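You operate a simulated robot arm through the tools that you are given. There is no shell and no other tool. Be economical: measure what you need, move in short steps, check, and stop when the job is done.

Carry out the task below with a simulated two-armed robot. There is one attempt and no reset: what you move stays moved.

Task
Take the lid off the blue-band jar and lay it down on the left grid paper. Then put two of the steel pucks from the left part of the left bench on the middle grid paper. Keep to this order.
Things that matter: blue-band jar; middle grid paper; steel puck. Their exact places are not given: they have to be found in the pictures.

The check looks at the end state, three seconds after you hand in, the way a careful person would. Anything else that was tipped, shoved, dropped, spilled or broken makes it a failure. A push-on lid holds only when it is set on centred and level and pressed home; a screw cap is set on level and turned clockwise until tight.

Robot
Two 7-joint arms with fingered hands on one trunk, on a base that drives. Base frame: it is fixed to the floor where the robot stands at the start and does not move with it; the origin is under the middle of the robot, x ahead of it, y to its left, z up; the surface under the hand at the start is at about z = 81.1. Readings come in cm, degrees, newtons and seconds.
The left shoulder is at the start at [6, 12.6, 118], the right one opposite. With the tool pointing down near the work surface each hand reaches from about 10 to 70 cm from the robot's upright axis, wherever it stands, measured 20 degrees to its own side. Places, roughly: middle grid paper [70, -220, 80]; steel puck [50, 250, 75]. Payload 2.5 kg a hand.
The tool frame of a hand sits at the grasp point between the pads (the TCP): z along the fingers, y along the line on which they close. The tips reach 3 cm beyond it. Largest opening 10.4 cm; the body of the gripper starts 3.5 cm behind the TCP. The gripper is a hand of 5 fingers: y runs from the thumb to the fingers, the wrist lies at [-1.5, -10.4, -17.8] in the tool frame.
Orientation is that of the tool frame in the base frame, as a unit quaternion [x, y, z, w]. With the fingers straight down and the wrist toward the robot, the tool's x, y and z point along [0, 1, 0], [1, 0, 0] and [0, 0, -1] of the base frame.

Tools
- The arms move only by the tool play_rows. It takes "left_steps", "right_steps" or both (then of equal length, played together; a hand with none holds still); each is a list of rows, each an object of numbers (a shift or turn left out is 0): "dx", "dy", "dz": the shift along the tool's x, y, z in m; "ax", "ay", "az": the turn, a rotation vector about the tool's x, y, z in rad. In form: [{"dx": .., "dy": .., "dz": .., "ax": .., "ay": .., "az": ..}, ...]. A call has 1 to 10 rows; each row is the pose to reach, as a shift and turn from the pose commanded when the call began, along the tool's axes at that moment. A row lasts 0.2 s, in which the tool goes at most 5 cm and 8.6 degrees; a call with a longer step from one row to the next is refused whole. A pose out of reach is approached as far as the arm can. The call stops where the force on the tool passes 40 N (or 10 N more than at its start, if that is more) or the arm is blocked; 0.2 s more then pass. In this call time passes only in rows, and 0.2 s behind the last. The reply holds the time, the measured pose of the TCP, the force on the tool along the base axes, the opening and the grip force, in the units named above and with some noise, with the torque about the TCP (base axes, N m) and any sound that the robot's microphone picked up.
- Cameras (640 x 400 px; columns grow to the right, rows downward): "scene" is now at [12.27, -2.84, 138.69]; the picture's right is [-0.31, -0.95, 0.00], its down [-0.56, 0.18, -0.81] and it looks along [0.77, -0.25, -0.59] (base axes); focal length 286 px, centre (320, 200). "left" rides on the left gripper at [-8, -7.8, -14.1] in its tool frame; the picture's right is [-0.78, -0.30, 0.56], its down [0.53, -0.78, 0.33] and it looks along [0.33, 0.56, 0.76] (tool axes); focal length 247 px, centre (320, 200). "right" rides on the right gripper at [8, -7.8, -14.1] in its tool frame; the picture's right is [-0.78, 0.30, -0.56], its down [-0.53, -0.78, 0.33] and it looks along [-0.33, 0.56, 0.76] (tool axes); focal length 247 px, centre (320, 200).
- camera(camera): a new picture of that camera. No time passes.
- move_column(by): slides the trunk up (or, below 0, down) by that many cm; the arms and the scene camera ride with it, the base frame stays. It gives what a move gives, with no picture.
- drive_base(legs): drives the robot by 1 to 6 legs, each [ahead, left, turn to the left] in cm, cm and degrees, along the robot's own axes; the way and the turn of a leg run together, so that a leg with both is an arc; at most 150 cm and 180 degrees a leg. The arms and the cameras ride along, it lands a little off, and it stops where it bumps. It gives what a move gives.
- move_fingers(index, middle, ring, little, thumb_bend, thumb_turn, hand): sets how far each is bent, from 0 (flat) to 1 (curled in); at 0.3 the hand is open as for a grip, at 0.7 the pads meet at the TCP. One left out holds its place. A second passes; each finger stops where it meets its share of the squeeze, and holds until it gets a number again. It is the only way to open and close the hand. It gives what a move gives, with no picture; readings hold the bend of each and the force on index, middle, ring, little, thumb and palm. thumb_turn goes from beside the hand (0) to across from the fingers (1), as for a grip.
- turn_head(pan, tilt): turns the head with the scene camera to pan (to the left, within 86 degrees either way) and tilt (down, from -29 to 69), counted from straight ahead of the robot. It gives what a move gives.
- point_at(camera, pixels): for up to 12 pixels [column, row] of the newest picture of that camera ("zoom" is the newest enlarged one), the place [x, y, z] in the base frame of the surface seen there, good to about 0.3 cm. No time passes.
- enlarge(camera, box): a new picture of the part [left, top, right, bottom] of that camera's present view, enlarged. No time passes.
- job_done(): hands the job in; it is judged then, once.

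Go step by step. Measure first, check grasps and placings, and put right what went wrong. The budget is 110 turns and 88 pictures, counting those below and the enlarged ones. Unless the task says otherwise, let go and move clear before handing in, and close with one line.

The tools are called after "Call:" by a JSON object that holds its "api" and its "payload". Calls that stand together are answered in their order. play_rows: Moves the arms, as the interface text tells. Its arguments: {"type":"object","properties":{"left_steps":{"type":"array","items":{"type":"object","properties":{"dx":{"type":"number"},"dy":{"type":"number"},"dz":{"type":"number"},"ax":{"type":"number"},"ay":{"type":"number"},"az":{"type":"number"}}}},"right_steps":{"type":"array","items":{"type":"object","properties":{"dx":{"type":"number"},"dy":{"type":"number"},"dz":{"type":"number"},"ax":{"type":"number"},"ay":{"type":"number"},"az":{"type":"number"}}}}},"required":[]} The other tools are called the same way: move_column (by) slides the trunk up or down; move_fingers (index, middle, ring, little, thumb_bend, thumb_turn, hand) moves the fingers one by one; drive_base (legs) drives the base; turn_head (pan, tilt) turns the head that bears the scene camera; camera (camera) takes a picture; point_at (camera, pixels) gives the place of the surface under pixels of a picture; enlarge (camera, box) takes an enlarged picture of a part of a camera's view; job_done () hands the job in.

At the start:

```text
clock: 0.0
left_eef_pos: [46.54, 5.9, 108.92]
left_orientation: [0.707, 0.707, 0.0, 0.0]
left_ft_force: [0.4, 0.8, 0.0]
left_ft_torque: [0.03, -0.02, 0.0]
left_finger_gap: 10.34
left_finger_force: 0.0
left_shape: jaw
left_bend: [0.3, 0.3, 0.3, 0.3, 0.3, 0.98]
left_finger forces: [0.1, 0.0, 0.0, 0.1, 0.0, 0.0]
right_eef_pos: [40.4, -23.95, 114.6]
right_orientation: [0.707, 0.707, 0.0, 0.0]
right_ft_force: [-0.8, 0.0, -0.4]
right_ft_torque: [0.0, 0.0, 0.02]
right_finger_gap: 10.34
right_finger_force: 0.0
right_shape: jaw
right_bend: [0.3, 0.3, 0.3, 0.3, 0.3, 0.98]
right_finger forces: [0.0, 0.1, 0.0, 0.0, 0.0, 0.0]
trunk travel left (down, up): [-57.5, 36.5]
robot x, y, heading: [0.07, 0.38, -0.0]
head pan, tilt: [-17.9, 36.1]
```

scene: 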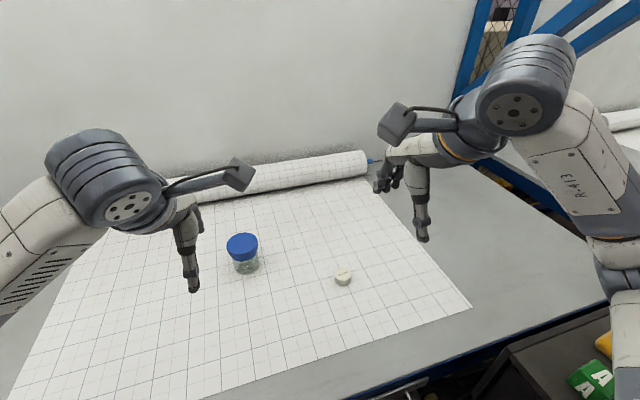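
right: 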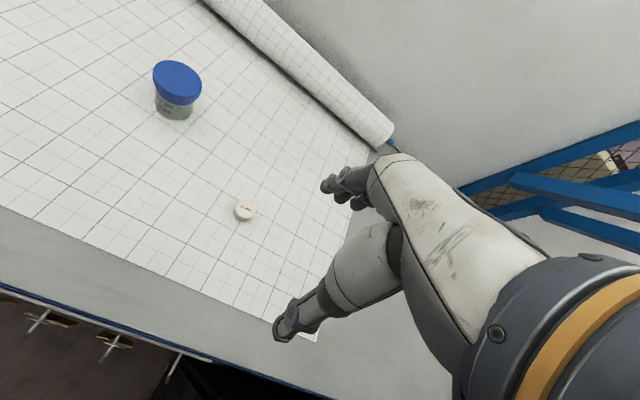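
left: 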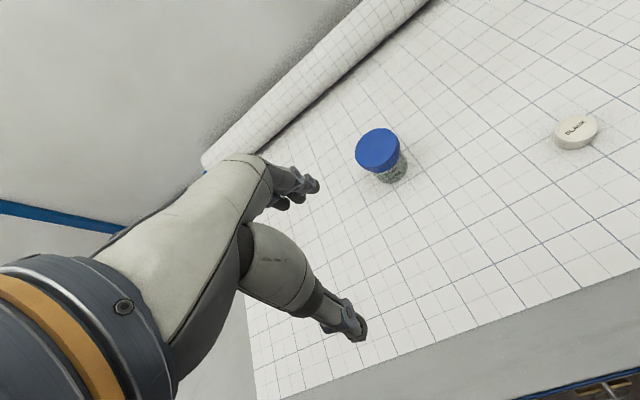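

The pictures show a blue-lidded jar at about (243,252) on a grid paper in front of me. I'll look around to find the benches, papers and jars.

Call:
{"api": "enlarge", "payload": {"camera": "scene", "box": [180, 210, 380, 335]}}

Call:
{"api": "point_at", "payload": {"camera": "scene", "pixels": [[243, 242], [243, 268], [343, 276], [200, 330], [420, 260], [465, 305], [180, 390]]}}

Call:
{"api": "turn_head", "payload": {"pan": 75, "tilt": 20}}

Call:
{"api": "camera", "payload": {"camera": "scene"}}

Call:
{"api": "turn_head", "payload": {"pan": -75, "tilt": 20}}

Call:
{"api": "camera", "payload": {"camera": "scene"}}

```text
3.20 times, centred on (280, 272) of scene
```

zoom: 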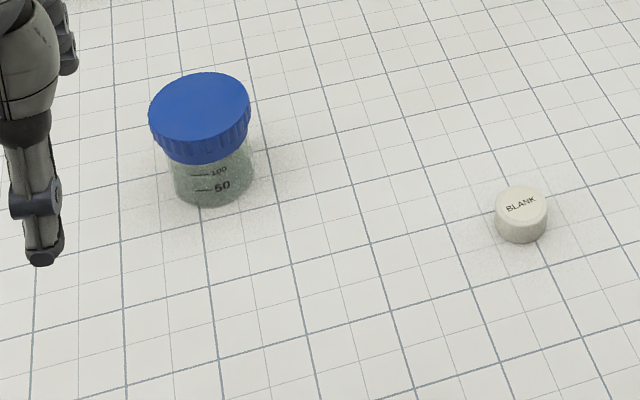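

```text
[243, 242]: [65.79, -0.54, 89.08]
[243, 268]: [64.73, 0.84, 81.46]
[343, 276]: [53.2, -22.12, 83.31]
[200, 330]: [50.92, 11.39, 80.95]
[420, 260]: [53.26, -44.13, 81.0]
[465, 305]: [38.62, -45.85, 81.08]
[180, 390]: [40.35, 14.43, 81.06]
```

```text
clock: 1.7
left_eef_pos: [46.48, 5.99, 108.81]
left_orientation: [0.707, 0.707, 0.0, 0.0]
left_ft_force: [0.5, -0.1, -0.8]
left_ft_torque: [0.0, -0.02, 0.01]
left_finger_gap: 10.37
left_finger_force: 0.0
left_shape: jaw
left_bend: [0.3, 0.3, 0.3, 0.3, 0.3, 0.98]
left_finger forces: [0.0, 0.0, 0.0, 0.0, 0.1, 0.0]
right_eef_pos: [40.49, -24.07, 114.7]
right_orientation: [0.707, 0.707, 0.0, 0.0]
right_ft_force: [-0.7, 0.1, -0.8]
right_ft_torque: [0.01, 0.01, 0.02]
right_finger_gap: 10.35
right_finger_force: 0.0
right_shape: jaw
right_bend: [0.3, 0.3, 0.3, 0.3, 0.3, 0.98]
right_finger forces: [0.0, 0.0, 0.0, 0.0, 0.0, 0.1]
trunk travel left (down, up): [-57.5, 36.5]
robot x, y, heading: [-0.14, 0.06, 0.0]
head pan, tilt: [75.0, 20.0]
```

```text
83 pictures are left
```

scene: 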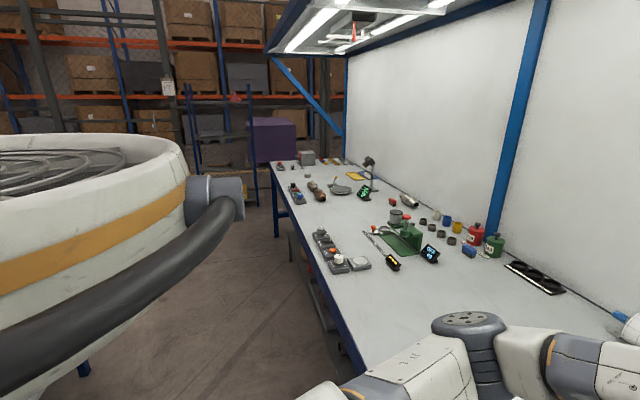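

```text
clock: 4.0
left_eef_pos: [46.51, 5.97, 108.76]
left_orientation: [0.707, 0.707, 0.0, 0.0]
left_ft_force: [-0.9, -0.1, -0.2]
left_ft_torque: [-0.02, 0.01, -0.03]
left_finger_gap: 10.36
left_finger_force: 0.1
left_shape: jaw
left_bend: [0.3, 0.3, 0.3, 0.3, 0.3, 0.98]
left_finger forces: [0.0, 0.0, 0.0, 0.0, 0.1, 0.0]
right_eef_pos: [40.46, -23.98, 114.7]
right_orientation: [0.707, 0.707, 0.0, 0.001]
right_ft_force: [-0.2, 0.0, -0.6]
right_ft_torque: [0.01, -0.02, 0.0]
right_finger_gap: 10.35
right_finger_force: 0.1
right_shape: jaw
right_bend: [0.3, 0.3, 0.3, 0.3, 0.3, 0.98]
right_finger forces: [0.1, 0.0, 0.1, 0.0, 0.0, 0.0]
trunk travel left (down, up): [-57.5, 36.5]
robot x, y, heading: [-0.18, 0.36, 0.0]
head pan, tilt: [-75.0, 20.0]
```

```text
82 pictures are left
```

scene: 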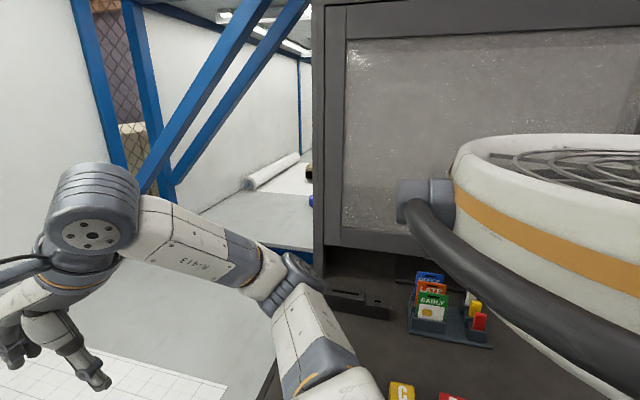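

The left picture shows the left bench running to +y with small items. The right picture shows another paper beyond a grey machine. I'll zoom in on both.

Call:
{"api": "enlarge", "payload": {"camera": "scene", "box": [180, 120, 330, 250]}}

Call:
{"api": "turn_head", "payload": {"pan": 70, "tilt": 20}}

Call:
{"api": "enlarge", "payload": {"camera": "scene", "box": [250, 130, 410, 230]}}

Call:
{"api": "enlarge", "payload": {"camera": "scene", "box": [320, 170, 520, 295]}}

```text
3.08 times, centred on (255, 185) of scene
```

zoom: 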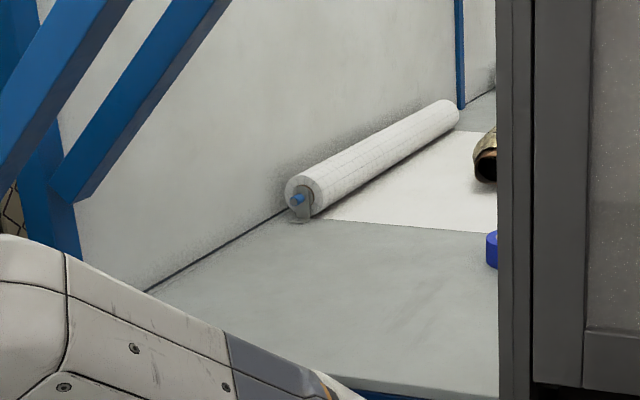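

```text
clock: 6.3
left_eef_pos: [46.56, 5.97, 108.76]
left_orientation: [0.707, 0.707, -0.001, -0.001]
left_ft_force: [0.0, -0.4, -0.7]
left_ft_torque: [0.0, 0.01, -0.04]
left_finger_gap: 10.34
left_finger_force: 0.0
left_shape: jaw
left_bend: [0.3, 0.3, 0.3, 0.3, 0.3, 0.98]
left_finger forces: [0.0, 0.1, 0.0, 0.0, 0.0, 0.0]
right_eef_pos: [40.57, -23.97, 114.63]
right_orientation: [0.707, 0.707, 0.0, 0.0]
right_ft_force: [0.6, -0.8, 0.1]
right_ft_torque: [0.02, -0.06, 0.03]
right_finger_gap: 10.35
right_finger_force: 0.0
right_shape: jaw
right_bend: [0.3, 0.3, 0.3, 0.3, 0.3, 0.98]
right_finger forces: [0.0, 0.0, 0.1, 0.0, 0.1, 0.0]
trunk travel left (down, up): [-57.5, 36.5]
robot x, y, heading: [0.05, -0.19, -0.0]
head pan, tilt: [70.0, 20.0]
```

```text
4.00 times, centred on (330, 180) of scene
```

zoom: 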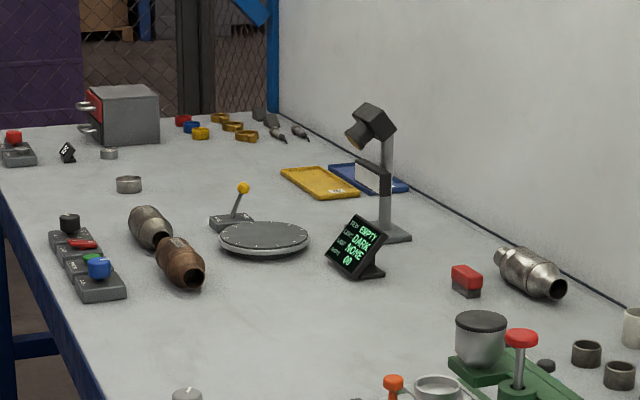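

```text
3.20 times, centred on (420, 232) of scene
```

zoom: 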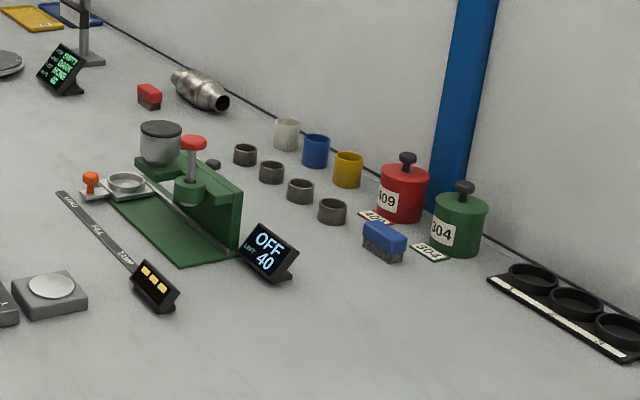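

On the left bench there are steel rings, cups and instruments. Next I check the machine on my right before driving that way.

Call:
{"api": "turn_head", "payload": {"pan": -75, "tilt": 35}}

Call:
{"api": "camera", "payload": {"camera": "scene"}}

Call:
{"api": "point_at", "payload": {"camera": "scene", "pixels": [[325, 100], [400, 250], [420, 230], [470, 310], [340, 200], [220, 200], [300, 330], [250, 120], [440, 340], [600, 390]]}}

```text
clock: 8.6
left_eef_pos: [46.49, 5.96, 108.88]
left_orientation: [0.707, 0.707, -0.001, 0.0]
left_ft_force: [0.2, -0.6, 0.4]
left_ft_torque: [-0.01, -0.02, -0.01]
left_finger_gap: 10.37
left_finger_force: 0.0
left_shape: jaw
left_bend: [0.3, 0.3, 0.3, 0.3, 0.3, 0.98]
left_finger forces: [0.0, 0.0, 0.0, 0.0, 0.0, 0.1]
right_eef_pos: [40.54, -24.04, 114.64]
right_orientation: [0.707, 0.707, 0.0, 0.0]
right_ft_force: [-0.4, -0.4, 0.1]
right_ft_torque: [-0.03, 0.01, 0.02]
right_finger_gap: 10.37
right_finger_force: 0.1
right_shape: jaw
right_bend: [0.3, 0.3, 0.3, 0.3, 0.3, 0.98]
right_finger forces: [0.1, 0.1, 0.0, 0.1, 0.0, 0.0]
trunk travel left (down, up): [-57.5, 36.5]
robot x, y, heading: [0.06, 0.32, 0.0]
head pan, tilt: [-75.0, 35.0]
```

```text
78 pictures are left
```

scene: 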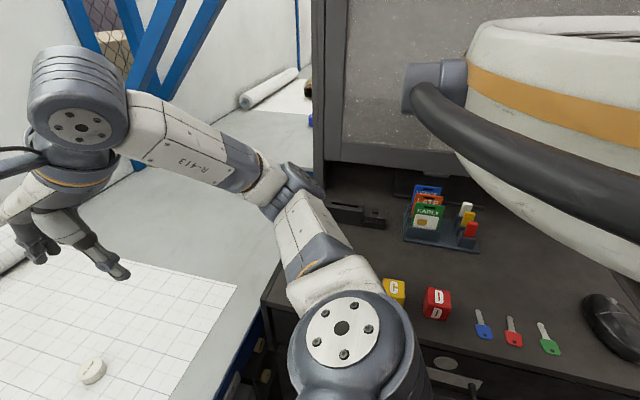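

```text
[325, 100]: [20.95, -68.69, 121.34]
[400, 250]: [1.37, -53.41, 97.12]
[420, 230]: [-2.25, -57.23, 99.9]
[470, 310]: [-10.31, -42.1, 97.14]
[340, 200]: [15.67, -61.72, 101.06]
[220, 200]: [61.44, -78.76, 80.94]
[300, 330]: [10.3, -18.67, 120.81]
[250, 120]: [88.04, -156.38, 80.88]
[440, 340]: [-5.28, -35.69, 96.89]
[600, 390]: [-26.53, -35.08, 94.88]
```

A desk with cubes and keys stands right beside me (x −30..15, y < −30), so I can't go straight right. I'll look left at the floor, then step left and back and turn to see the room.

Call:
{"api": "turn_head", "payload": {"pan": 80, "tilt": 50}}

Call:
{"api": "camera", "payload": {"camera": "scene"}}

Call:
{"api": "turn_head", "payload": {"pan": 15, "tilt": 40}}

Call:
{"api": "camera", "payload": {"camera": "scene"}}

Call:
{"api": "point_at", "payload": {"camera": "scene", "pixels": [[320, 390], [60, 300], [200, 300], [100, 200]]}}

```text
clock: 11.0
left_eef_pos: [46.54, 6.04, 108.8]
left_orientation: [0.707, 0.707, 0.0, -0.001]
left_ft_force: [1.0, -0.1, 0.3]
left_ft_torque: [-0.01, 0.03, -0.02]
left_finger_gap: 10.37
left_finger_force: 0.0
left_shape: jaw
left_bend: [0.3, 0.3, 0.3, 0.3, 0.3, 0.98]
left_finger forces: [0.0, 0.1, 0.0, 0.0, 0.1, 0.0]
right_eef_pos: [40.4, -24.06, 114.71]
right_orientation: [0.707, 0.707, 0.0, 0.0]
right_ft_force: [0.4, -0.4, 0.2]
right_ft_torque: [0.01, 0.0, 0.01]
right_finger_gap: 10.33
right_finger_force: 0.0
right_shape: jaw
right_bend: [0.3, 0.3, 0.3, 0.3, 0.3, 0.98]
right_finger forces: [0.0, 0.0, 0.0, 0.1, 0.0, 0.0]
trunk travel left (down, up): [-57.5, 36.5]
robot x, y, heading: [0.21, 0.18, 0.3]
head pan, tilt: [80.0, 50.0]
```

```text
77 pictures are left
```

scene: 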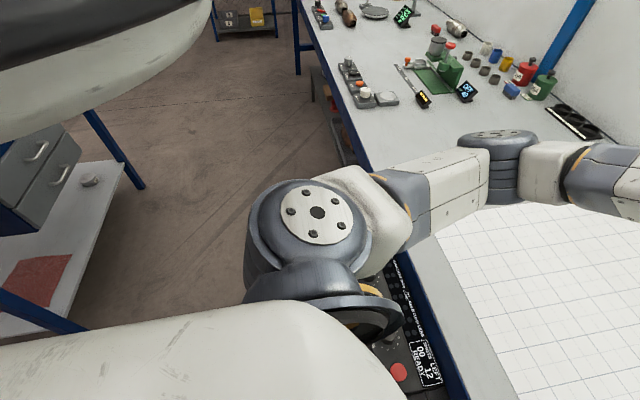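

```text
clock: 12.4
left_eef_pos: [46.48, 6.08, 108.76]
left_orientation: [0.707, 0.707, 0.0, 0.0]
left_ft_force: [0.5, 1.2, 0.0]
left_ft_torque: [0.0, 0.0, -0.02]
left_finger_gap: 10.36
left_finger_force: 0.0
left_shape: jaw
left_bend: [0.3, 0.3, 0.3, 0.3, 0.3, 0.98]
left_finger forces: [0.0, 0.1, 0.1, 0.0, 0.1, 0.0]
right_eef_pos: [40.56, -23.98, 114.63]
right_orientation: [0.707, 0.707, 0.0, 0.0]
right_ft_force: [0.7, -0.3, 0.9]
right_ft_torque: [-0.01, -0.02, -0.01]
right_finger_gap: 10.38
right_finger_force: 0.0
right_shape: jaw
right_bend: [0.3, 0.3, 0.3, 0.3, 0.3, 0.98]
right_finger forces: [0.0, 0.1, 0.0, 0.0, 0.0, 0.0]
trunk travel left (down, up): [-57.5, 36.5]
robot x, y, heading: [-0.12, 0.2, 0.1]
head pan, tilt: [15.0, 40.0]
```

```text
76 pictures are left
```

scene: 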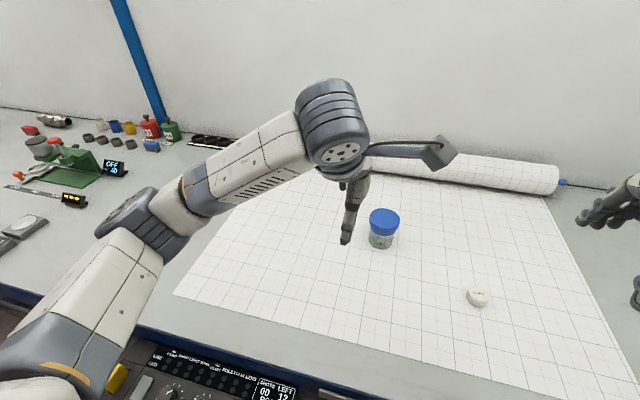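

```text
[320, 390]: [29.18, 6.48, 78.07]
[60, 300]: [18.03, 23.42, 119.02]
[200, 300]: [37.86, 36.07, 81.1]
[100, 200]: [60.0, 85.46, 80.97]
```

Behind-left is another shelf table with a red sheet; the aisle runs left. I measure these before moving.

Call:
{"api": "turn_head", "payload": {"pan": 86, "tilt": 35}}

Call:
{"api": "camera", "payload": {"camera": "scene"}}

Call:
{"api": "point_at", "payload": {"camera": "scene", "pixels": [[140, 180], [150, 270], [60, 300], [130, 220], [250, 200], [350, 300], [330, 150], [90, 130], [300, 100], [260, 240]]}}

```text
clock: 13.8
left_eef_pos: [46.5, 5.87, 108.73]
left_orientation: [0.707, 0.707, 0.0, 0.001]
left_ft_force: [0.2, -0.2, 0.3]
left_ft_torque: [0.0, 0.0, 0.03]
left_finger_gap: 10.35
left_finger_force: 0.1
left_shape: jaw
left_bend: [0.3, 0.3, 0.3, 0.3, 0.3, 0.98]
left_finger forces: [0.0, 0.0, 0.0, 0.0, 0.0, 0.0]
right_eef_pos: [40.48, -24.2, 114.7]
right_orientation: [0.707, 0.707, 0.0, 0.0]
right_ft_force: [0.6, -0.9, 0.6]
right_ft_torque: [-0.02, 0.02, -0.03]
right_finger_gap: 10.38
right_finger_force: 0.1
right_shape: jaw
right_bend: [0.3, 0.3, 0.3, 0.3, 0.3, 0.98]
right_finger forces: [0.0, 0.0, 0.0, 0.0, 0.0, 0.0]
trunk travel left (down, up): [-57.5, 36.5]
robot x, y, heading: [-0.21, -0.01, -0.1]
head pan, tilt: [85.9, 35.0]
```

```text
75 pictures are left
```

scene: 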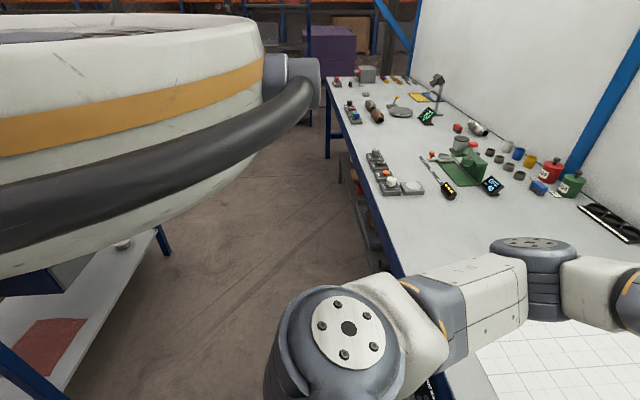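

```text
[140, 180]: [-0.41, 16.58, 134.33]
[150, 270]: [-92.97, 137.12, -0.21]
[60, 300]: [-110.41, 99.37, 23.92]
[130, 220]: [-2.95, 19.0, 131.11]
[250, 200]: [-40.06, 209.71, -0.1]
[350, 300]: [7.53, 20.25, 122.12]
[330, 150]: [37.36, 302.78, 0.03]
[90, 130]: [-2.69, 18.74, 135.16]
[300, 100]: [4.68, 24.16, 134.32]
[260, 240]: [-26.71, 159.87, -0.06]
```

The aisle between bench and rear table (x ≈ −90 to 25) is free. I'll drive left 70 and back 25, then turn right to look toward −y.

Call:
{"api": "drive_base", "payload": {"legs": [[0, 70, 0], [-30, 0, 0], [0, 0, -90]]}}

Call:
{"api": "turn_head", "payload": {"pan": 0, "tilt": 25}}

Call:
{"api": "camera", "payload": {"camera": "scene"}}

Call:
{"api": "turn_head", "payload": {"pan": -60, "tilt": 25}}

Call:
{"api": "camera", "payload": {"camera": "scene"}}

```text
clock: 23.2
left_eef_pos: [-26.0, 23.21, 108.88]
left_orientation: [1.0, -0.017, 0.0, -0.001]
left_ft_force: [0.6, 0.3, 1.0]
left_ft_torque: [0.02, 0.02, -0.05]
left_finger_gap: 10.33
left_finger_force: 0.1
left_shape: jaw
left_bend: [0.3, 0.3, 0.3, 0.3, 0.3, 0.98]
left_finger forces: [0.0, 0.0, 0.0, 0.1, 0.1, 0.0]
right_eef_pos: [-55.93, 30.25, 114.74]
right_orientation: [1.0, -0.017, 0.0, 0.0]
right_ft_force: [-0.4, 1.1, 0.3]
right_ft_torque: [-0.01, 0.0, 0.01]
right_finger_gap: 10.38
right_finger_force: 0.1
right_shape: jaw
right_bend: [0.3, 0.3, 0.3, 0.3, 0.3, 0.98]
right_finger forces: [0.0, 0.0, 0.0, 0.0, 0.0, 0.0]
trunk travel left (down, up): [-57.5, 36.5]
robot x, y, heading: [-30.41, 69.7, -92.2]
head pan, tilt: [85.9, 35.0]
```

```text
clock: 24.8
left_eef_pos: [-26.09, 23.19, 108.91]
left_orientation: [1.0, -0.017, 0.001, 0.0]
left_ft_force: [0.2, 0.3, -0.4]
left_ft_torque: [-0.03, 0.0, 0.01]
left_finger_gap: 10.34
left_finger_force: 0.0
left_shape: jaw
left_bend: [0.3, 0.3, 0.3, 0.3, 0.3, 0.98]
left_finger forces: [0.0, 0.1, 0.0, 0.0, 0.0, 0.0]
right_eef_pos: [-55.94, 30.29, 114.82]
right_orientation: [1.0, -0.017, 0.001, 0.0]
right_ft_force: [0.8, -0.4, 0.2]
right_ft_torque: [-0.01, -0.01, -0.02]
right_finger_gap: 10.37
right_finger_force: 0.0
right_shape: jaw
right_bend: [0.3, 0.3, 0.3, 0.3, 0.3, 0.98]
right_finger forces: [0.0, 0.0, 0.1, 0.0, 0.0, 0.0]
trunk travel left (down, up): [-57.5, 36.5]
robot x, y, heading: [-30.59, 69.73, -91.8]
head pan, tilt: [0.0, 25.0]
```

```text
74 pictures are left
```

scene: 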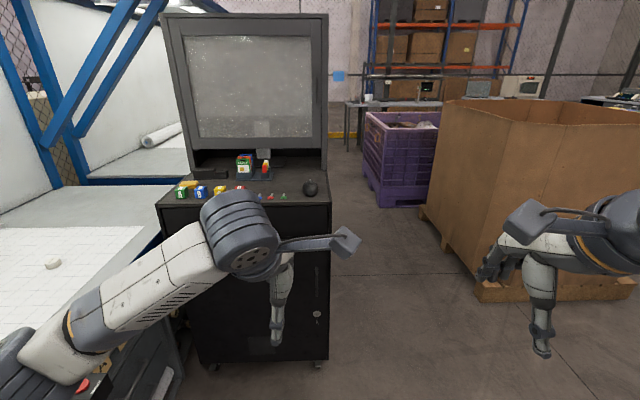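

```text
clock: 26.1
left_eef_pos: [-26.01, 23.19, 108.69]
left_orientation: [1.0, -0.016, 0.0, 0.0]
left_ft_force: [-1.8, -0.9, -0.5]
left_ft_torque: [0.02, -0.01, -0.01]
left_finger_gap: 10.36
left_finger_force: 0.0
left_shape: jaw
left_bend: [0.3, 0.3, 0.3, 0.3, 0.3, 0.98]
left_finger forces: [0.0, 0.1, 0.0, 0.1, 0.0, 0.0]
right_eef_pos: [-55.95, 30.16, 114.67]
right_orientation: [1.0, -0.017, 0.0, 0.0]
right_ft_force: [0.2, -0.8, -0.8]
right_ft_torque: [-0.01, 0.03, 0.0]
right_finger_gap: 10.36
right_finger_force: 0.1
right_shape: jaw
right_bend: [0.3, 0.3, 0.3, 0.3, 0.3, 0.98]
right_finger forces: [0.0, 0.1, 0.1, 0.1, 0.1, 0.1]
trunk travel left (down, up): [-57.5, 36.5]
robot x, y, heading: [-30.59, 69.94, -92.3]
head pan, tilt: [-60.0, 25.0]
```

```text
73 pictures are left
```

scene: 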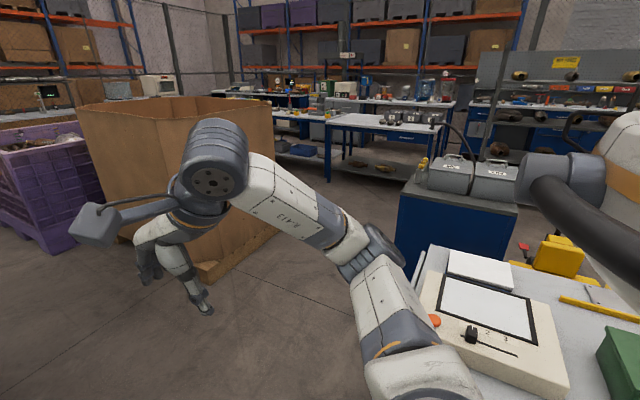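

The workshop shows a cabinet ahead-left and a cardboard pallet box ahead-right with a corridor between. I'll measure that corridor.

Call:
{"api": "turn_head", "payload": {"pan": 0, "tilt": 25}}

Call:
{"api": "camera", "payload": {"camera": "scene"}}

Call:
{"api": "point_at", "payload": {"camera": "scene", "pixels": [[325, 365], [328, 210], [325, 100], [422, 215], [485, 295], [445, 105], [370, 190], [385, 300], [350, 180], [345, 130], [600, 295]]}}

```text
clock: 27.4
left_eef_pos: [-26.01, 23.13, 108.83]
left_orientation: [1.0, -0.016, 0.0, 0.0]
left_ft_force: [-0.8, -0.6, 0.7]
left_ft_torque: [0.01, -0.02, 0.02]
left_finger_gap: 10.36
left_finger_force: 0.0
left_shape: jaw
left_bend: [0.3, 0.3, 0.3, 0.3, 0.3, 0.98]
left_finger forces: [0.1, 0.1, 0.1, 0.0, 0.0, 0.0]
right_eef_pos: [-55.89, 30.24, 114.64]
right_orientation: [1.0, -0.018, 0.0, 0.0]
right_ft_force: [-0.4, -0.9, 0.0]
right_ft_torque: [0.01, 0.0, -0.01]
right_finger_gap: 10.35
right_finger_force: 0.0
right_shape: jaw
right_bend: [0.3, 0.3, 0.3, 0.3, 0.3, 0.98]
right_finger forces: [0.0, 0.0, 0.0, 0.1, 0.0, 0.1]
trunk travel left (down, up): [-57.5, 36.5]
robot x, y, heading: [-30.59, 69.61, -91.8]
head pan, tilt: [0.0, 25.0]
```

```text
72 pictures are left
```

scene: 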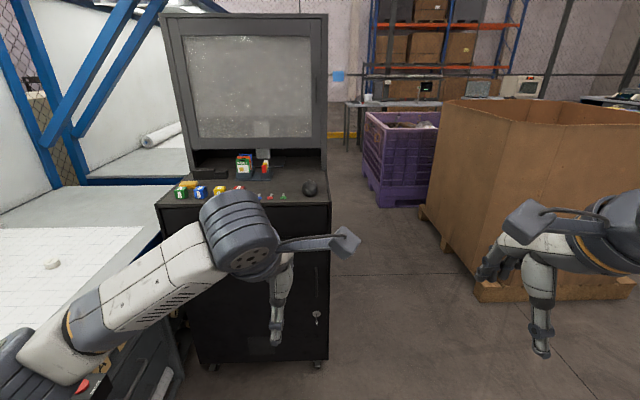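

```text
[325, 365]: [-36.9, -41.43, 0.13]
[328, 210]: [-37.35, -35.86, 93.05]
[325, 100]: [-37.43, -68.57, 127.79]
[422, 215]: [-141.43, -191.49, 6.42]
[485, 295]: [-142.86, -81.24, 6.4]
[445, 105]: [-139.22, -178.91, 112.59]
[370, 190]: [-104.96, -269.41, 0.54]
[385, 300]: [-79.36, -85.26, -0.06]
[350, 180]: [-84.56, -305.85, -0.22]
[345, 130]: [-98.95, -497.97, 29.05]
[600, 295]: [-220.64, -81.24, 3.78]
```

The corridor runs x −37 to −139. I check where the light-box table is on my right before sidestepping.

Call:
{"api": "turn_head", "payload": {"pan": -65, "tilt": 35}}

Call:
{"api": "camera", "payload": {"camera": "scene"}}

Call:
{"api": "point_at", "payload": {"camera": "scene", "pixels": [[350, 230], [385, 200], [440, 220], [420, 300], [600, 380], [480, 140], [500, 250]]}}

```text
clock: 28.8
left_eef_pos: [-26.11, 23.18, 108.94]
left_orientation: [1.0, -0.016, 0.0, -0.001]
left_ft_force: [-0.3, -0.3, 0.1]
left_ft_torque: [0.01, 0.0, -0.02]
left_finger_gap: 10.37
left_finger_force: 0.0
left_shape: jaw
left_bend: [0.3, 0.3, 0.3, 0.3, 0.3, 0.98]
left_finger forces: [0.0, 0.0, 0.0, 0.0, 0.0, 0.1]
right_eef_pos: [-55.78, 30.17, 114.57]
right_orientation: [1.0, -0.017, 0.0, -0.001]
right_ft_force: [0.2, 0.0, 0.0]
right_ft_torque: [0.01, -0.03, 0.01]
right_finger_gap: 10.37
right_finger_force: 0.1
right_shape: jaw
right_bend: [0.3, 0.3, 0.3, 0.3, 0.3, 0.98]
right_finger forces: [0.0, 0.1, 0.1, 0.1, 0.0, 0.0]
trunk travel left (down, up): [-57.5, 36.5]
robot x, y, heading: [-30.46, 70.16, -91.8]
head pan, tilt: [-65.0, 35.0]
```

```text
71 pictures are left
```

scene: 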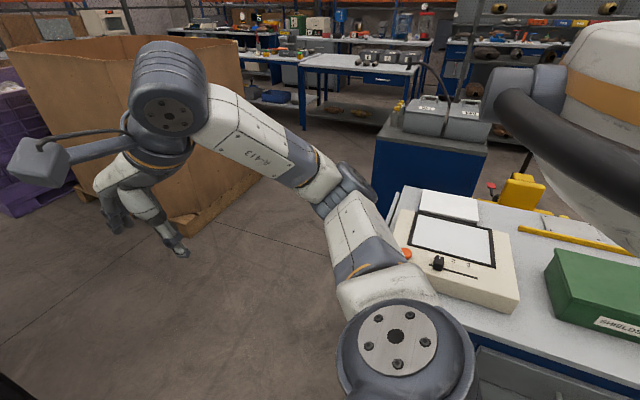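

```text
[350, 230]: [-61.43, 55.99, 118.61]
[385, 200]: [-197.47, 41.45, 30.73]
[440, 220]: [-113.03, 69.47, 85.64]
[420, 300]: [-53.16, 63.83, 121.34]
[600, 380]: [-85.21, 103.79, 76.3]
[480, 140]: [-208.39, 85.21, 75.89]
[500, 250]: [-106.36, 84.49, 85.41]
```

The table's front edge is at x ≈ −85, y > 60. I'll drive ahead, then diagonally into the corridor, and continue past the cabinet.

Call:
{"api": "drive_base", "payload": {"legs": [[15, 0, 2], [60, 58, 0], [0, 0, 0]]}}

```text
clock: 33.4
left_eef_pos: [26.61, -42.01, 108.92]
left_orientation: [1.0, 0.013, -0.001, 0.001]
left_ft_force: [0.1, 0.2, -0.3]
left_ft_torque: [-0.01, 0.0, -0.01]
left_finger_gap: 10.35
left_finger_force: 0.0
left_shape: jaw
left_bend: [0.3, 0.3, 0.3, 0.3, 0.3, 0.98]
left_finger forces: [0.0, 0.0, 0.0, 0.1, 0.0, 0.1]
right_eef_pos: [-3.53, -36.68, 114.67]
right_orientation: [1.0, 0.014, 0.0, 0.0]
right_ft_force: [-0.1, 0.1, 0.4]
right_ft_torque: [-0.03, 0.0, -0.01]
right_finger_gap: 10.38
right_finger_force: 0.0
right_shape: jaw
right_bend: [0.3, 0.3, 0.3, 0.3, 0.3, 0.98]
right_finger forces: [0.0, 0.0, 0.0, 0.1, 0.1, 0.0]
trunk travel left (down, up): [-57.5, 36.5]
robot x, y, heading: [19.35, 4.21, -88.5]
head pan, tilt: [-65.0, 35.0]
stopped in leg 2: the robot was blocked; the commanded pose is now the measured one
```

I mistakenly drove left instead of right and got blocked at (19, 4). I check what is around before backing out.

Call:
{"api": "turn_head", "payload": {"pan": 10, "tilt": 45}}

Call:
{"api": "camera", "payload": {"camera": "scene"}}

Call:
{"api": "turn_head", "payload": {"pan": 80, "tilt": 45}}

Call:
{"api": "camera", "payload": {"camera": "scene"}}

```text
clock: 34.8
left_eef_pos: [26.68, -42.09, 108.79]
left_orientation: [1.0, 0.013, 0.0, 0.0]
left_ft_force: [-0.2, -0.3, 0.4]
left_ft_torque: [-0.03, 0.0, 0.02]
left_finger_gap: 10.36
left_finger_force: 0.0
left_shape: jaw
left_bend: [0.3, 0.3, 0.3, 0.3, 0.3, 0.98]
left_finger forces: [0.0, 0.0, 0.0, 0.0, 0.0, 0.0]
right_eef_pos: [-3.53, -36.75, 114.62]
right_orientation: [1.0, 0.013, 0.0, 0.0]
right_ft_force: [-0.5, -0.3, -0.2]
right_ft_torque: [-0.02, 0.02, -0.04]
right_finger_gap: 10.38
right_finger_force: 0.1
right_shape: jaw
right_bend: [0.3, 0.3, 0.3, 0.3, 0.3, 0.98]
right_finger forces: [0.0, 0.1, 0.1, 0.0, 0.0, 0.0]
trunk travel left (down, up): [-57.5, 36.5]
robot x, y, heading: [19.08, 4.14, -88.3]
head pan, tilt: [10.0, 45.0]
```

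```text
70 pictures are left
```

scene: 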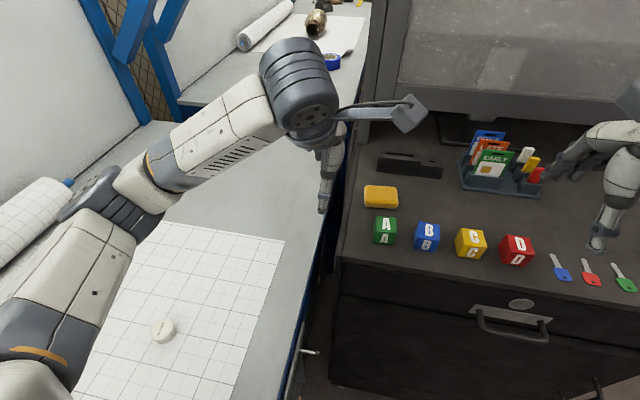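

```text
clock: 36.2
left_eef_pos: [26.68, -42.24, 108.75]
left_orientation: [1.0, 0.012, 0.0, -0.001]
left_ft_force: [0.7, -0.1, -0.6]
left_ft_torque: [0.02, -0.01, -0.03]
left_finger_gap: 10.38
left_finger_force: 0.0
left_shape: jaw
left_bend: [0.3, 0.3, 0.3, 0.3, 0.3, 0.98]
left_finger forces: [0.0, 0.0, 0.0, 0.0, 0.0, 0.1]
right_eef_pos: [-3.4, -36.91, 114.67]
right_orientation: [1.0, 0.014, -0.001, 0.0]
right_ft_force: [0.5, 0.6, -0.5]
right_ft_torque: [0.01, 0.01, 0.02]
right_finger_gap: 10.38
right_finger_force: 0.1
right_shape: jaw
right_bend: [0.3, 0.3, 0.3, 0.3, 0.3, 0.98]
right_finger forces: [0.0, 0.0, 0.0, 0.1, 0.1, 0.0]
trunk travel left (down, up): [-57.5, 36.5]
robot x, y, heading: [19.44, 4.36, -88.3]
head pan, tilt: [80.0, 45.0]
```

```text
69 pictures are left
```

scene: 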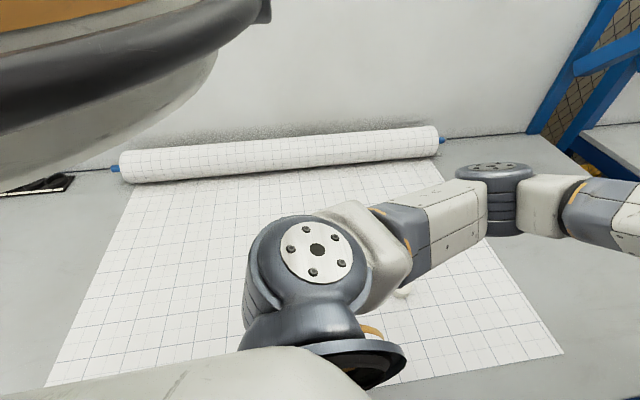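

Nothing looks disturbed on the cabinet. I retreat the way I came, then take the right direction into the corridor.

Call:
{"api": "drive_base", "payload": {"legs": [[-35, -55, 0], [20, -30, 0], [40, -25, 0], [60, 0, 0]]}}

Call:
{"api": "turn_head", "payload": {"pan": 50, "tilt": 25}}

Call:
{"api": "camera", "payload": {"camera": "scene"}}

```text
clock: 47.2
left_eef_pos: [-79.69, -129.59, 108.81]
left_orientation: [1.0, 0.018, -0.001, 0.0]
left_ft_force: [0.4, 1.4, -0.5]
left_ft_torque: [-0.01, 0.01, -0.01]
left_finger_gap: 10.36
left_finger_force: 0.0
left_shape: jaw
left_bend: [0.3, 0.3, 0.3, 0.3, 0.3, 0.98]
left_finger forces: [0.0, 0.1, 0.1, 0.1, 0.1, 0.0]
right_eef_pos: [-110.08, -124.54, 114.68]
right_orientation: [1.0, 0.017, 0.0, -0.001]
right_ft_force: [0.4, 0.5, -0.2]
right_ft_torque: [0.03, -0.01, -0.04]
right_finger_gap: 10.36
right_finger_force: 0.1
right_shape: jaw
right_bend: [0.3, 0.3, 0.3, 0.3, 0.3, 0.98]
right_finger forces: [0.1, 0.1, 0.0, 0.1, 0.0, 0.1]
trunk travel left (down, up): [-57.5, 36.5]
robot x, y, heading: [-87.4, -82.99, -88.0]
head pan, tilt: [80.0, 45.0]
```

```text
clock: 48.1
left_eef_pos: [-79.8, -129.45, 108.77]
left_orientation: [1.0, 0.017, 0.0, 0.0]
left_ft_force: [-0.1, 0.3, 0.2]
left_ft_torque: [0.03, 0.0, -0.04]
left_finger_gap: 10.38
left_finger_force: 0.1
left_shape: jaw
left_bend: [0.3, 0.3, 0.3, 0.3, 0.3, 0.98]
left_finger forces: [0.0, 0.0, 0.0, 0.0, 0.0, 0.0]
right_eef_pos: [-109.89, -124.51, 114.63]
right_orientation: [1.0, 0.017, 0.0, 0.0]
right_ft_force: [0.4, 0.6, -1.0]
right_ft_torque: [-0.02, -0.02, 0.03]
right_finger_gap: 10.38
right_finger_force: 0.1
right_shape: jaw
right_bend: [0.3, 0.3, 0.3, 0.3, 0.3, 0.98]
right_finger forces: [0.1, 0.0, 0.0, 0.0, 0.0, 0.1]
trunk travel left (down, up): [-57.5, 36.5]
robot x, y, heading: [-86.9, -82.9, -88.2]
head pan, tilt: [50.0, 25.0]
```

```text
68 pictures are left
```

scene: 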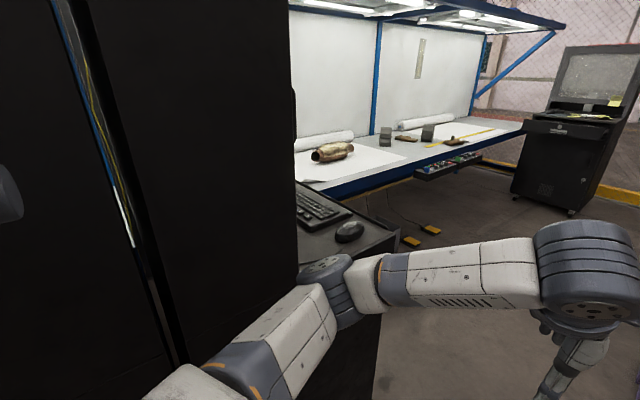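

The middle paper (with a big pipe at (333,150)) and a third paper further right are visible; I drive on to see it all.

Call:
{"api": "drive_base", "payload": {"legs": [[90, 0, 0]]}}

Call:
{"api": "turn_head", "payload": {"pan": 75, "tilt": 18}}

Call:
{"api": "camera", "payload": {"camera": "scene"}}

```text
clock: 52.9
left_eef_pos: [-76.54, -219.13, 108.8]
left_orientation: [1.0, 0.017, 0.0, 0.0]
left_ft_force: [0.3, -0.8, -0.2]
left_ft_torque: [0.0, 0.0, -0.02]
left_finger_gap: 10.36
left_finger_force: 0.0
left_shape: jaw
left_bend: [0.3, 0.3, 0.3, 0.3, 0.3, 0.98]
left_finger forces: [0.0, 0.0, 0.0, 0.1, 0.1, 0.0]
right_eef_pos: [-106.89, -214.08, 114.68]
right_orientation: [1.0, 0.018, 0.0, 0.0]
right_ft_force: [1.2, -0.4, -0.3]
right_ft_torque: [0.01, 0.0, 0.02]
right_finger_gap: 10.38
right_finger_force: 0.1
right_shape: jaw
right_bend: [0.3, 0.3, 0.3, 0.3, 0.3, 0.98]
right_finger forces: [0.0, 0.0, 0.0, 0.0, 0.0, 0.0]
trunk travel left (down, up): [-57.5, 36.5]
robot x, y, heading: [-84.13, -172.52, -88.1]
head pan, tilt: [50.0, 25.0]
```

```text
clock: 53.7
left_eef_pos: [-76.7, -219.1, 108.89]
left_orientation: [1.0, 0.018, 0.0, 0.001]
left_ft_force: [0.8, -0.2, 0.1]
left_ft_torque: [-0.01, 0.01, 0.0]
left_finger_gap: 10.38
left_finger_force: 0.1
left_shape: jaw
left_bend: [0.3, 0.3, 0.3, 0.3, 0.3, 0.98]
left_finger forces: [0.0, 0.1, 0.0, 0.1, 0.0, 0.0]
right_eef_pos: [-106.79, -214.01, 114.59]
right_orientation: [1.0, 0.018, 0.0, 0.0]
right_ft_force: [0.8, 0.2, -0.2]
right_ft_torque: [0.05, -0.01, 0.0]
right_finger_gap: 10.38
right_finger_force: 0.2
right_shape: jaw
right_bend: [0.3, 0.3, 0.3, 0.3, 0.3, 0.98]
right_finger forces: [0.0, 0.0, 0.0, 0.1, 0.0, 0.0]
trunk travel left (down, up): [-57.5, 36.5]
robot x, y, heading: [-84.37, -173.06, -88.0]
head pan, tilt: [75.0, 18.0]
```

```text
67 pictures are left
```

scene: 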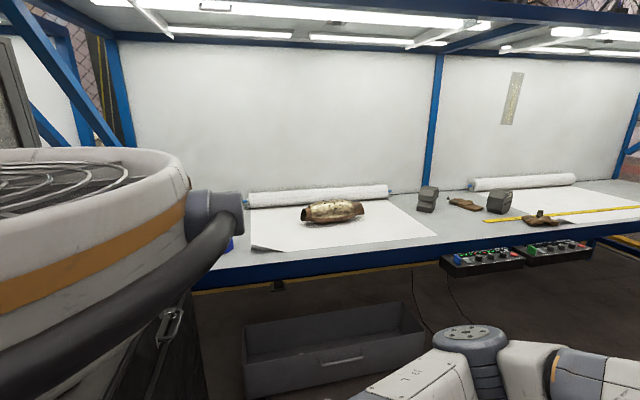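

The middle paper holds only a pipe; so the blue-lidded jar on the left paper at the start must be the blue-band jar. I measure the middle paper area and the floor drawer for later, and zoom in.

Call:
{"api": "point_at", "payload": {"camera": "scene", "pixels": [[255, 245], [435, 235], [260, 208], [390, 200], [330, 215], [380, 235], [245, 325], [425, 325], [420, 305], [300, 262], [230, 245], [300, 290]]}}

Call:
{"api": "enlarge", "payload": {"camera": "scene", "box": [220, 170, 460, 390]}}

```text
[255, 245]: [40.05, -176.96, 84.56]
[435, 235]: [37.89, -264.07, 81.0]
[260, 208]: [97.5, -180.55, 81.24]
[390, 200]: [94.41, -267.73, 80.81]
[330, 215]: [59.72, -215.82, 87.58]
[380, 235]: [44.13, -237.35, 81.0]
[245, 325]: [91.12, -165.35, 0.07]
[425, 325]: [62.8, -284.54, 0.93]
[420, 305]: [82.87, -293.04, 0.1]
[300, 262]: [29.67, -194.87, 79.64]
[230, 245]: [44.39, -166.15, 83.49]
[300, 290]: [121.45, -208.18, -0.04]
```

```text
1.82 times, centred on (340, 280) of scene
```

zoom: 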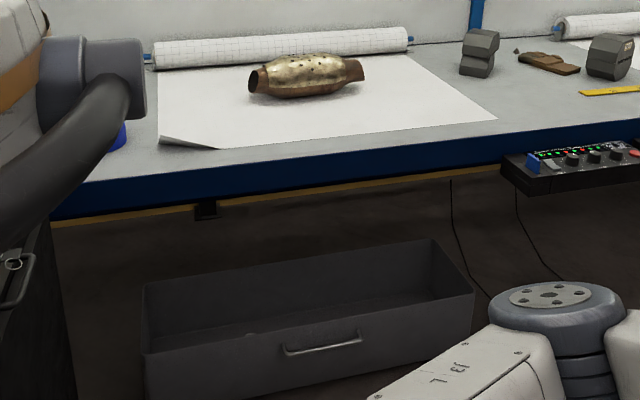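

I measure the floor drawer.

Call:
{"api": "point_at", "payload": {"camera": "zoom", "pixels": [[320, 343], [150, 355], [465, 300], [430, 245], [150, 290], [465, 330], [150, 385], [210, 145], [340, 75], [300, 110], [440, 115]]}}

```text
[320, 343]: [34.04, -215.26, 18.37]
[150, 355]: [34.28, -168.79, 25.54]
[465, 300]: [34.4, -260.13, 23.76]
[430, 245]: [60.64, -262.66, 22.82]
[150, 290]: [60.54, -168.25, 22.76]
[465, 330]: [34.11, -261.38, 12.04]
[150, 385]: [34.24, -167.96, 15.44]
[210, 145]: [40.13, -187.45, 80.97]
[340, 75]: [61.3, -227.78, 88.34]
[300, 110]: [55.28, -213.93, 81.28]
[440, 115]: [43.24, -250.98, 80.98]
```

The middle paper spans x 40–97, y −265…−180, with the pipe in the middle. Now I return to the jar.

Call:
{"api": "drive_base", "payload": {"legs": [[-100, -3, 0], [-75, 0, 0], [-40, 54, 0], [0, 0, 88]]}}

```text
clock: 69.7
left_eef_pos: [11.98, 48.38, 108.77]
left_orientation: [0.715, 0.699, 0.0, 0.001]
left_ft_force: [-0.7, 0.6, -0.3]
left_ft_torque: [-0.05, -0.02, -0.04]
left_finger_gap: 10.33
left_finger_force: 0.0
left_shape: jaw
left_bend: [0.3, 0.3, 0.3, 0.3, 0.3, 0.98]
left_finger forces: [0.0, 0.0, 0.0, 0.0, 0.1, 0.1]
right_eef_pos: [5.31, 18.24, 114.75]
right_orientation: [0.714, 0.7, 0.0, 0.0]
right_ft_force: [0.5, 0.0, -0.7]
right_ft_torque: [-0.02, 0.04, 0.01]
right_finger_gap: 10.37
right_finger_force: 0.0
right_shape: jaw
right_bend: [0.3, 0.3, 0.3, 0.3, 0.3, 0.98]
right_finger forces: [0.1, 0.0, 0.1, 0.0, 0.1, 0.0]
trunk travel left (down, up): [-57.5, 36.5]
robot x, y, heading: [-34.57, 43.3, -1.1]
head pan, tilt: [75.0, 18.0]
```

I'm at (−35, 43), heading ≈ −1°. I'll drive to about (8, 6) facing the jar.

Call:
{"api": "drive_base", "payload": {"legs": [[30, -20, 1], [12, -18, 0]]}}

Call:
{"api": "turn_head", "payload": {"pan": 0, "tilt": 45}}

Call:
{"api": "camera", "payload": {"camera": "scene"}}

```text
clock: 73.3
left_eef_pos: [52.89, 9.68, 108.81]
left_orientation: [0.713, 0.702, -0.001, -0.001]
left_ft_force: [0.0, 0.4, -0.1]
left_ft_torque: [-0.02, 0.03, -0.03]
left_finger_gap: 10.36
left_finger_force: 0.1
left_shape: jaw
left_bend: [0.3, 0.3, 0.3, 0.3, 0.3, 0.98]
left_finger forces: [0.1, 0.0, 0.0, 0.0, 0.0, 0.0]
right_eef_pos: [46.52, -20.45, 114.6]
right_orientation: [0.712, 0.702, 0.001, 0.0]
right_ft_force: [-0.2, -0.7, -0.5]
right_ft_torque: [0.02, 0.0, 0.01]
right_finger_gap: 10.37
right_finger_force: 0.1
right_shape: jaw
right_bend: [0.3, 0.3, 0.3, 0.3, 0.3, 0.98]
right_finger forces: [0.0, 0.1, 0.1, 0.1, 0.0, 0.0]
trunk travel left (down, up): [-57.5, 36.5]
robot x, y, heading: [6.33, 4.15, -1.0]
head pan, tilt: [75.0, 18.0]
```

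```text
clock: 74.8
left_eef_pos: [52.87, 9.59, 108.87]
left_orientation: [0.712, 0.702, 0.0, 0.0]
left_ft_force: [-0.3, -0.1, -1.3]
left_ft_torque: [-0.01, -0.02, 0.01]
left_finger_gap: 10.37
left_finger_force: 0.1
left_shape: jaw
left_bend: [0.3, 0.3, 0.3, 0.3, 0.3, 0.98]
left_finger forces: [0.0, 0.0, 0.0, 0.1, 0.0, 0.0]
right_eef_pos: [46.4, -20.33, 114.62]
right_orientation: [0.713, 0.702, 0.0, 0.0]
right_ft_force: [-0.4, 0.1, 0.6]
right_ft_torque: [-0.03, -0.01, 0.0]
right_finger_gap: 10.36
right_finger_force: 0.1
right_shape: jaw
right_bend: [0.3, 0.3, 0.3, 0.3, 0.3, 0.98]
right_finger forces: [0.0, 0.0, 0.1, 0.0, 0.0, 0.0]
trunk travel left (down, up): [-57.5, 36.5]
robot x, y, heading: [6.13, 4.27, -0.8]
head pan, tilt: [0.0, 45.0]
```

```text
65 pictures are left
```

scene: 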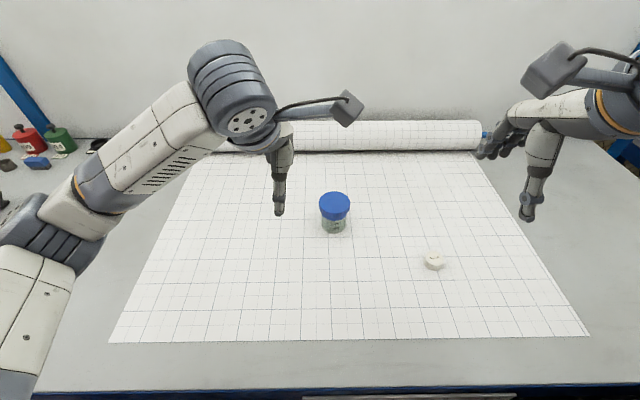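

Call:
{"api": "enlarge", "payload": {"camera": "scene", "box": [294, 180, 374, 245]}}

Call:
{"api": "point_at", "payload": {"camera": "zoom", "pixels": [[320, 130], [208, 160], [445, 160], [320, 60], [325, 235], [325, 300], [320, 400], [330, 350], [230, 280], [420, 280]]}}

Call:
{"api": "camera", "payload": {"camera": "left"}}

```text
6.15 times, centred on (334, 212) of scene
```

zoom: 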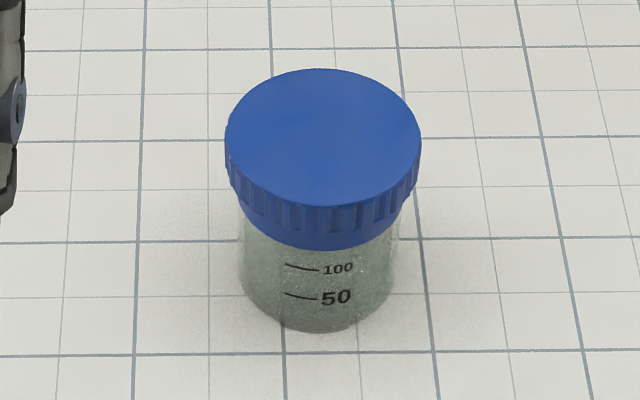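

```text
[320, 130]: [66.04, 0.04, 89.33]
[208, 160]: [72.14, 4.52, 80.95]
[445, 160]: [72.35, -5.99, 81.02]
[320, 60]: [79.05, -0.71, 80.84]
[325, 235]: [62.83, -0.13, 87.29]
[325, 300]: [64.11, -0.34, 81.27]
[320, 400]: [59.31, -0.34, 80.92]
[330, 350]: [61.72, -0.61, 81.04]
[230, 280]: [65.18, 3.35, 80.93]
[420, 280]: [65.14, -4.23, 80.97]
```

```text
63 pictures are left
```

left: 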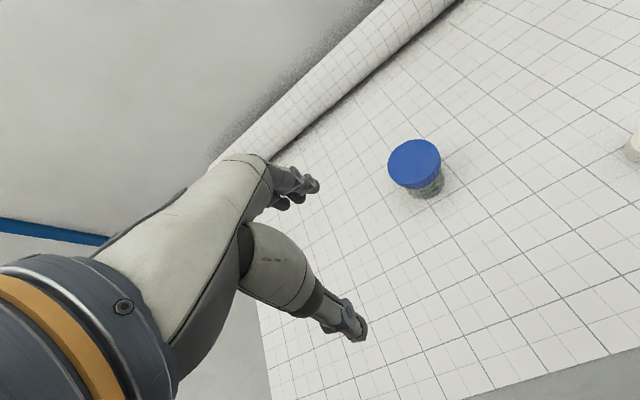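

The jar is at about (65.8, 0), lid z ≈ 85.5–89.3, Ø≈8, ribbed like a screw cap. I'll move the left hand aside and bring the right hand above the lid, pre-turned 30° clockwise.

Call:
{"api": "play_rows", "payload": {"left_steps": [{"dx": 0.04}, {"dx": 0.08}, {"dx": 0.12}, {"dx": 0.16}, {"dx": 0.2}, {"dx": 0.22}, {"dx": 0.22}, {"dx": 0.22}, {"dx": 0.22}], "right_steps": [{"dx": 0.025, "dy": 0.021, "az": 0.05}, {"dx": 0.05, "dy": 0.042, "az": 0.11}, {"dx": 0.075, "dy": 0.063, "az": 0.17}, {"dx": 0.1, "dy": 0.084, "az": 0.23}, {"dx": 0.125, "dy": 0.105, "az": 0.29}, {"dx": 0.15, "dy": 0.127, "az": 0.35}, {"dx": 0.17, "dy": 0.148, "az": 0.41}, {"dx": 0.19, "dy": 0.17, "dz": 0.04, "az": 0.47}, {"dx": 0.206, "dy": 0.191, "dz": 0.08, "az": 0.52}]}}

Call:
{"api": "camera", "payload": {"camera": "right"}}

Call:
{"api": "camera", "payload": {"camera": "scene"}}

```text
clock: 76.8
left_eef_pos: [52.99, 31.64, 108.94]
left_orientation: [0.713, 0.701, -0.001, 0.0]
left_ft_force: [-0.5, -0.8, 1.0]
left_ft_torque: [-0.03, 0.01, 0.02]
left_finger_gap: 10.36
left_finger_force: 0.1
left_shape: jaw
left_bend: [0.3, 0.3, 0.3, 0.3, 0.3, 0.98]
left_finger forces: [0.0, 0.1, 0.0, 0.0, 0.1, 0.1]
right_eef_pos: [65.99, 0.32, 106.36]
right_orientation: [0.869, 0.495, 0.0, 0.001]
right_ft_force: [0.1, 0.0, -0.5]
right_ft_torque: [0.02, -0.01, 0.04]
right_finger_gap: 10.37
right_finger_force: 0.0
right_shape: jaw
right_bend: [0.3, 0.3, 0.3, 0.3, 0.3, 0.98]
right_finger forces: [0.0, 0.0, 0.0, 0.0, 0.0, 0.0]
trunk travel left (down, up): [-57.5, 36.5]
robot x, y, heading: [6.41, 4.1, -0.7]
head pan, tilt: [0.0, 45.0]
```

```text
62 pictures are left
```

right: 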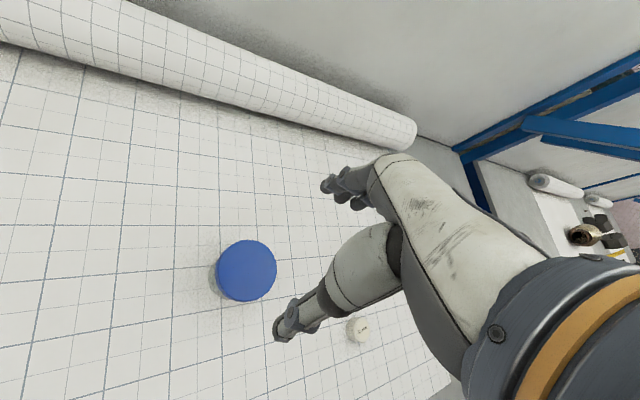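

```text
61 pictures are left
```

scene: 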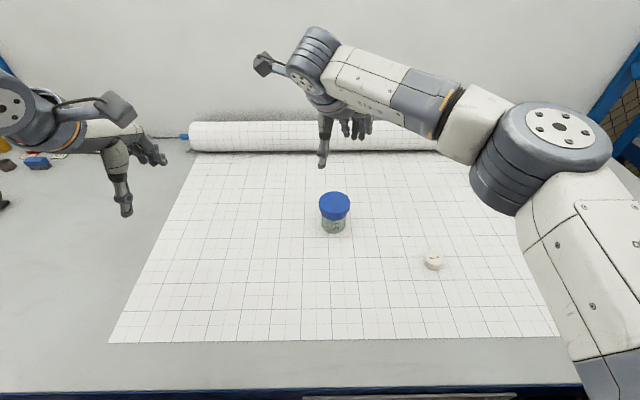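

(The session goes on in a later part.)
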